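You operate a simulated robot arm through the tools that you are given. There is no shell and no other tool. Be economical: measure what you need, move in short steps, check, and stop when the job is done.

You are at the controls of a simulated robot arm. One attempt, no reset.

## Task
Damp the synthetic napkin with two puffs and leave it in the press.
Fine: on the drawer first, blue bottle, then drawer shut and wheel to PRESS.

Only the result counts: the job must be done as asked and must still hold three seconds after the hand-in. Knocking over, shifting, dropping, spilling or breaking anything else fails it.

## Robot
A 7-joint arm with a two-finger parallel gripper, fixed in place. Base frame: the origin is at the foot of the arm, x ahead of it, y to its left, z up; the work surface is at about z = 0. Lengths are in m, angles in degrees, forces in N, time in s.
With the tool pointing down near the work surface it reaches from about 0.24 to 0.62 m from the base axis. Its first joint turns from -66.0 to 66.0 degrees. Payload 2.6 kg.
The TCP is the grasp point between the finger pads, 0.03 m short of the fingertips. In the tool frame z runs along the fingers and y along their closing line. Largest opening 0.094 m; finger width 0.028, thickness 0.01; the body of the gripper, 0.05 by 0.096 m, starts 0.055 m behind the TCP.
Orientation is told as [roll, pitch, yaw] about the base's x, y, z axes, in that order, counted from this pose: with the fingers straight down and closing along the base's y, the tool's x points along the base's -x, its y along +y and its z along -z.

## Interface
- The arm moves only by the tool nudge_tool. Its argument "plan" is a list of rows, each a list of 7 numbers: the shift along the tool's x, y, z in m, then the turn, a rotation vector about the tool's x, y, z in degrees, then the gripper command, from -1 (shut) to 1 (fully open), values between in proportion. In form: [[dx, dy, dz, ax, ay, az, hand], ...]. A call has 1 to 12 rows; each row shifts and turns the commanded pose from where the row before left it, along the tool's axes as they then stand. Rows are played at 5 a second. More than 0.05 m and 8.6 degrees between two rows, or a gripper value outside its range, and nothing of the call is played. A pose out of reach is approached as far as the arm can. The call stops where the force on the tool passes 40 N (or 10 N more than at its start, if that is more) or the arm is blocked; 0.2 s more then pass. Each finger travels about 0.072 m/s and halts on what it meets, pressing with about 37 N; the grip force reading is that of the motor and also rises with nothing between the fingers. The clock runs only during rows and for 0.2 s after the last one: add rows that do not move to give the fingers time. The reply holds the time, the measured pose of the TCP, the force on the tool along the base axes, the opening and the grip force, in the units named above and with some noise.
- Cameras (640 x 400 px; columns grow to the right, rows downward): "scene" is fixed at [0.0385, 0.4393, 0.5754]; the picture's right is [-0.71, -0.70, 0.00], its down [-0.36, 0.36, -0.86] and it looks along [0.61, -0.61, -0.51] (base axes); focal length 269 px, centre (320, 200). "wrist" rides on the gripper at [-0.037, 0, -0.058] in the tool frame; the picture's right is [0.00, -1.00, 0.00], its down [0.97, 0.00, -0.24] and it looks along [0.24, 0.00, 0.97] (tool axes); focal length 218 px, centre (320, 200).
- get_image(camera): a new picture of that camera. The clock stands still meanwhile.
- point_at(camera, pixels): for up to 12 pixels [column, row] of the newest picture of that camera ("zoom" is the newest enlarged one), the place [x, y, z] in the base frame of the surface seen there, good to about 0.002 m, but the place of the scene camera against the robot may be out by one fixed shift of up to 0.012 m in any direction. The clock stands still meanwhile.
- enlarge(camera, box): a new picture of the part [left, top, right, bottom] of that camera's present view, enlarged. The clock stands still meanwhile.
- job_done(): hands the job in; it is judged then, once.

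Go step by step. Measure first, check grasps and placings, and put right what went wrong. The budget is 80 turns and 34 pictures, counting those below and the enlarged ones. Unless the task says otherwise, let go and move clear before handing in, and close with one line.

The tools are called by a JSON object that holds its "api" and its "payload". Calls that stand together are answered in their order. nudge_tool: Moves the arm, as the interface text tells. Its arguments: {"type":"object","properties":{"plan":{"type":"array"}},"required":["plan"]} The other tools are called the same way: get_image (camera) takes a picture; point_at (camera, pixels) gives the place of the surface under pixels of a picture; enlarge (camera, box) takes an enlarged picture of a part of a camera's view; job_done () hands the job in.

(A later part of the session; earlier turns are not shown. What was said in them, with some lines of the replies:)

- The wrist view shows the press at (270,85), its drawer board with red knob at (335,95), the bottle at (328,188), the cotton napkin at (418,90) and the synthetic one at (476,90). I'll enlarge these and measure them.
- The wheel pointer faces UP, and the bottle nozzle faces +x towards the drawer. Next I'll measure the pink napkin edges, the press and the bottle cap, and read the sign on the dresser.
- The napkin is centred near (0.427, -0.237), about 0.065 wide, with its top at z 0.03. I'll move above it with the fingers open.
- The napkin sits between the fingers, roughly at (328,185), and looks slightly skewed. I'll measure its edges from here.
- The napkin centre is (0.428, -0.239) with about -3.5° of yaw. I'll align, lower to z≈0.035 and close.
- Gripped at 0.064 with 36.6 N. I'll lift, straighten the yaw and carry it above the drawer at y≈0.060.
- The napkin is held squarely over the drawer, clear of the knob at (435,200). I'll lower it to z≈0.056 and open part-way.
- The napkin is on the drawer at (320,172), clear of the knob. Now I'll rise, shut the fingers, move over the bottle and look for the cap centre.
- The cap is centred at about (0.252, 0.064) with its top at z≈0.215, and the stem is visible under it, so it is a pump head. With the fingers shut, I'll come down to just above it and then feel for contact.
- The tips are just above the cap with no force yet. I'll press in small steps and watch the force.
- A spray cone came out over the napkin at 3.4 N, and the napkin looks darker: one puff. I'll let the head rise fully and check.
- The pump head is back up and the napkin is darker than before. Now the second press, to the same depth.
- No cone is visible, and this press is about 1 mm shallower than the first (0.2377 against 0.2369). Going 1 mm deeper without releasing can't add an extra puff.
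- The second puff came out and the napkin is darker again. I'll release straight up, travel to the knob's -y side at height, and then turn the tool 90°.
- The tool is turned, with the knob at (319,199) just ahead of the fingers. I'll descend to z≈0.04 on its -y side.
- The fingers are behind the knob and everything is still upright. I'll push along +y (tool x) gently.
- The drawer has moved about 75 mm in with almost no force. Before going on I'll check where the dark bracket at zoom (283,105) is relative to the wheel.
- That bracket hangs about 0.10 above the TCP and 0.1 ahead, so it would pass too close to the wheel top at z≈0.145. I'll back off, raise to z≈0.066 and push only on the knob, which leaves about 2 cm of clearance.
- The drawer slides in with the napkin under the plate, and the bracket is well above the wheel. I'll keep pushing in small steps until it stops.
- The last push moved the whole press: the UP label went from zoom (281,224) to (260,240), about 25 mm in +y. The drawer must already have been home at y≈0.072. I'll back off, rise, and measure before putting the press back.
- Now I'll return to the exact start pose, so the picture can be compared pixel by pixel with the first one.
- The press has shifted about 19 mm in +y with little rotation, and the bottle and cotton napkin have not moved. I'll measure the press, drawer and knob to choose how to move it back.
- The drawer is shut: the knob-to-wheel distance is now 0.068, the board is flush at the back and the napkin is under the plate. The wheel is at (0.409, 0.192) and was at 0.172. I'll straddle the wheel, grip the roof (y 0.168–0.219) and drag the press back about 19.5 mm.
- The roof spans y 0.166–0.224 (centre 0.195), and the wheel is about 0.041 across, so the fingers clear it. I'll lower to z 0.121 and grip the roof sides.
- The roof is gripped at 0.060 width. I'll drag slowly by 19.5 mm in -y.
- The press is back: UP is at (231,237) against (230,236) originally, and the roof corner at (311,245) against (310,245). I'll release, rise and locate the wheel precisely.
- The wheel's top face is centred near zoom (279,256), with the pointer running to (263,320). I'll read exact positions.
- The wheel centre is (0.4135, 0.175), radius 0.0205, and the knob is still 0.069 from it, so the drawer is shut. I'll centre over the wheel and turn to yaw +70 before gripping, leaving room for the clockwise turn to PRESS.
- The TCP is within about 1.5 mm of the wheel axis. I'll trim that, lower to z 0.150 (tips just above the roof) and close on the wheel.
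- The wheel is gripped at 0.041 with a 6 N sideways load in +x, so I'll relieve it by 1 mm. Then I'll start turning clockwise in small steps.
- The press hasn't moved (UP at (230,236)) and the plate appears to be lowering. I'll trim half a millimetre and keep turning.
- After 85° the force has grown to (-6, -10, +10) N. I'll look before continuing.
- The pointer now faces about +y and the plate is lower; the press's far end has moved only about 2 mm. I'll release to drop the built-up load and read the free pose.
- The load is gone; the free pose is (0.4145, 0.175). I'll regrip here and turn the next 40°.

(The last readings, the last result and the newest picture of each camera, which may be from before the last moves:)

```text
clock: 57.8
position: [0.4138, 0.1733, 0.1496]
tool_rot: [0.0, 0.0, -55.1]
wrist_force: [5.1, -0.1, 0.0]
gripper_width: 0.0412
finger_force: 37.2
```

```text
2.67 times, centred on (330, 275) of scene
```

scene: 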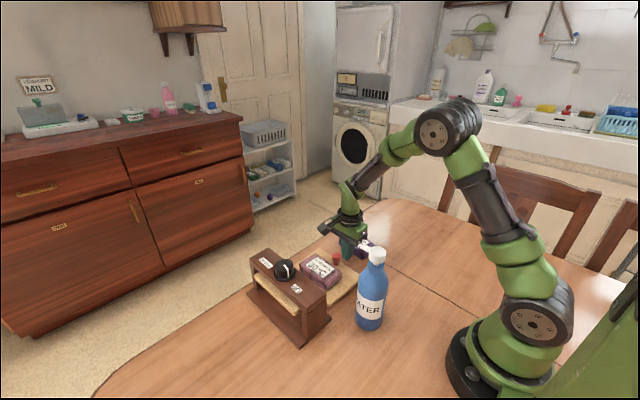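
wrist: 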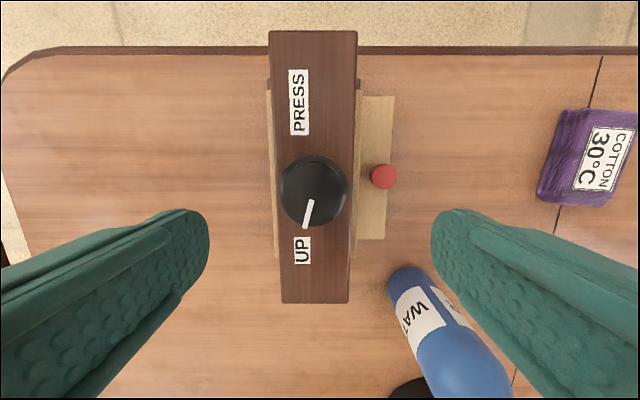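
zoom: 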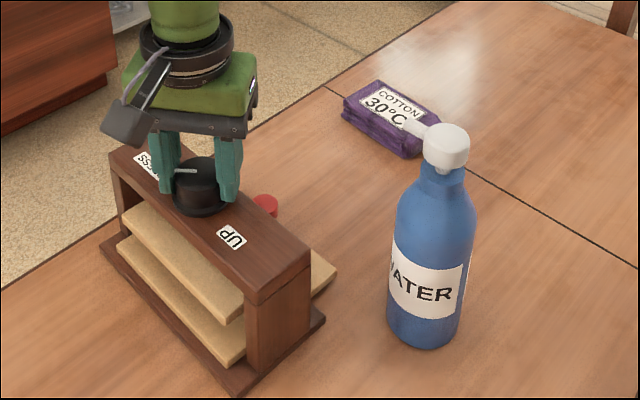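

The pointer is now about 37° short of +x, and the press and drawer are steady. About 25° remain to PRESS, so I'll turn that and check.

{"api": "nudge_tool", "payload": {"plan": [[0, 0, 0, 0, 0, 5, -0.3], [0, 0, 0, 0, 0, 5, -0.3], [0, 0, 0, 0, 0, 5, -0.3], [0, 0, 0, 0, 0, 5, -0.3], [0, 0, 0, 0, 0, 4, -0.3], [0, 0, 0, 0, 0, 3, -0.3], [0, 0, 0, 0, 0, 0, -0.3]]}}

```text
clock: 59.4
position: [0.4132, 0.1739, 0.149]
tool_rot: [0.0, 0.0, -82.2]
wrist_force: [-4.9, -3.5, -0.1]
gripper_width: 0.0409
finger_force: 36.9
```

That makes 152° in total with no blocking. I'll let go, rise straight up and check the pointer with the wrist camera.

{"api": "nudge_tool", "payload": {"plan": [[0, 0, 0, 0, 0, 0, 0.2], [0, 0, 0, 0, 0, 0, 1], [0, 0, 0, 0, 0, 0, 1], [0, 0, 0, 0, 0, 0, 1], [0, 0, -0.04, 0, 0, 0, 1], [0, 0, -0.045, 0, 0, 0, 1], [0, 0, -0.03, 0, 0, 0, 1], [0, 0, 0, 0, 0, 0, 1]]}}

{"api": "get_image", "payload": {"camera": "wrist"}}

```text
clock: 61.2
position: [0.4142, 0.1748, 0.2655]
tool_rot: [0.0, 0.0, -82.0]
wrist_force: [-1.4, 0.4, 0.7]
gripper_width: 0.094
finger_force: 0.0
```

```text
1 pictures are left
```

wrist: 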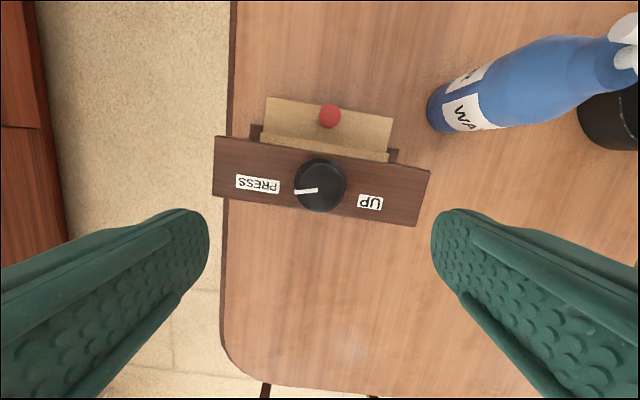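

The pointer at (295–317,190) now faces the PRESS label at (258,184). I'll confirm the angle and the drawer position by measurement.

{"api": "point_at", "payload": {"camera": "wrist", "pixels": [[297, 191], [316, 189], [320, 183], [258, 184], [370, 202], [330, 116], [302, 148], [215, 165], [428, 172], [415, 222], [345, 183], [320, 207]]}}

```text
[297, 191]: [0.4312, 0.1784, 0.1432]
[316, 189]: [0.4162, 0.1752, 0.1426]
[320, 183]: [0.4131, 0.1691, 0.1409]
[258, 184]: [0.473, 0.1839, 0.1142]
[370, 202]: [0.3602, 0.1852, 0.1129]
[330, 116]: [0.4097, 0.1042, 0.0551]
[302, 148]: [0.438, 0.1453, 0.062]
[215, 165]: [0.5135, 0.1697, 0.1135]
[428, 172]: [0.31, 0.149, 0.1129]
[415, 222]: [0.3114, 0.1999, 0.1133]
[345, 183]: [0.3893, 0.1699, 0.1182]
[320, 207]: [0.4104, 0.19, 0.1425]
```

The pointer sits 12° off +x, in line with the PRESS label at about 10°. The plate is down on the napkin (0.083 to 0.062) and the drawer is shut. I'll rise clear and take one last look.

{"api": "nudge_tool", "payload": {"plan": [[0, 0, -0.045, 0, 0, 0, 1], [0, 0, -0.045, 0, 0, 0, 1], [0, 0, -0.03, 0, 0, 0, 1], [0, 0, 0, 0, 0, 0, 1]]}}

{"api": "enlarge", "payload": {"camera": "scene", "box": [230, 200, 430, 350]}}

```text
clock: 62.2
position: [0.4144, 0.1745, 0.3869]
tool_rot: [-0.1, 0.0, -82.0]
wrist_force: [-0.6, 0.2, 0.3]
gripper_width: 0.0945
finger_force: 0.0
```

```text
2.67 times, centred on (330, 275) of scene
```

zoom: 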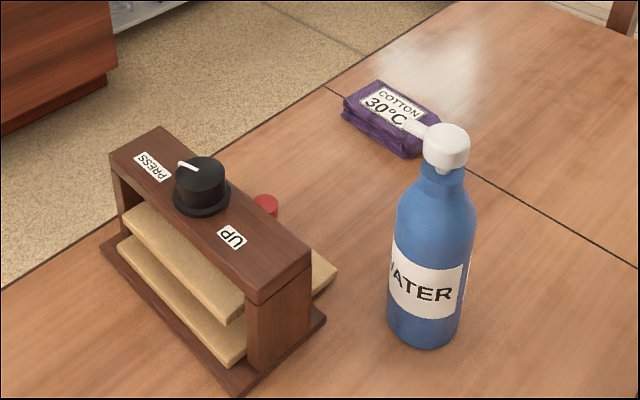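

The last picture shows the pointer at PRESS (178,165), the drawer shut with the plate down, the press where it started to within 2–3 mm, and the bottle and cotton napkin unmoved. I'm handing in.

{"api": "job_done", "payload": {}}

```text
The job is handed in.
```

The synthetic napkin got two puffs from the blue bottle and is in the press, with the drawer shut and the wheel at PRESS. While closing the drawer I pushed the press about 2 cm out of place, and I dragged it back to within 2–3 mm of where it started.
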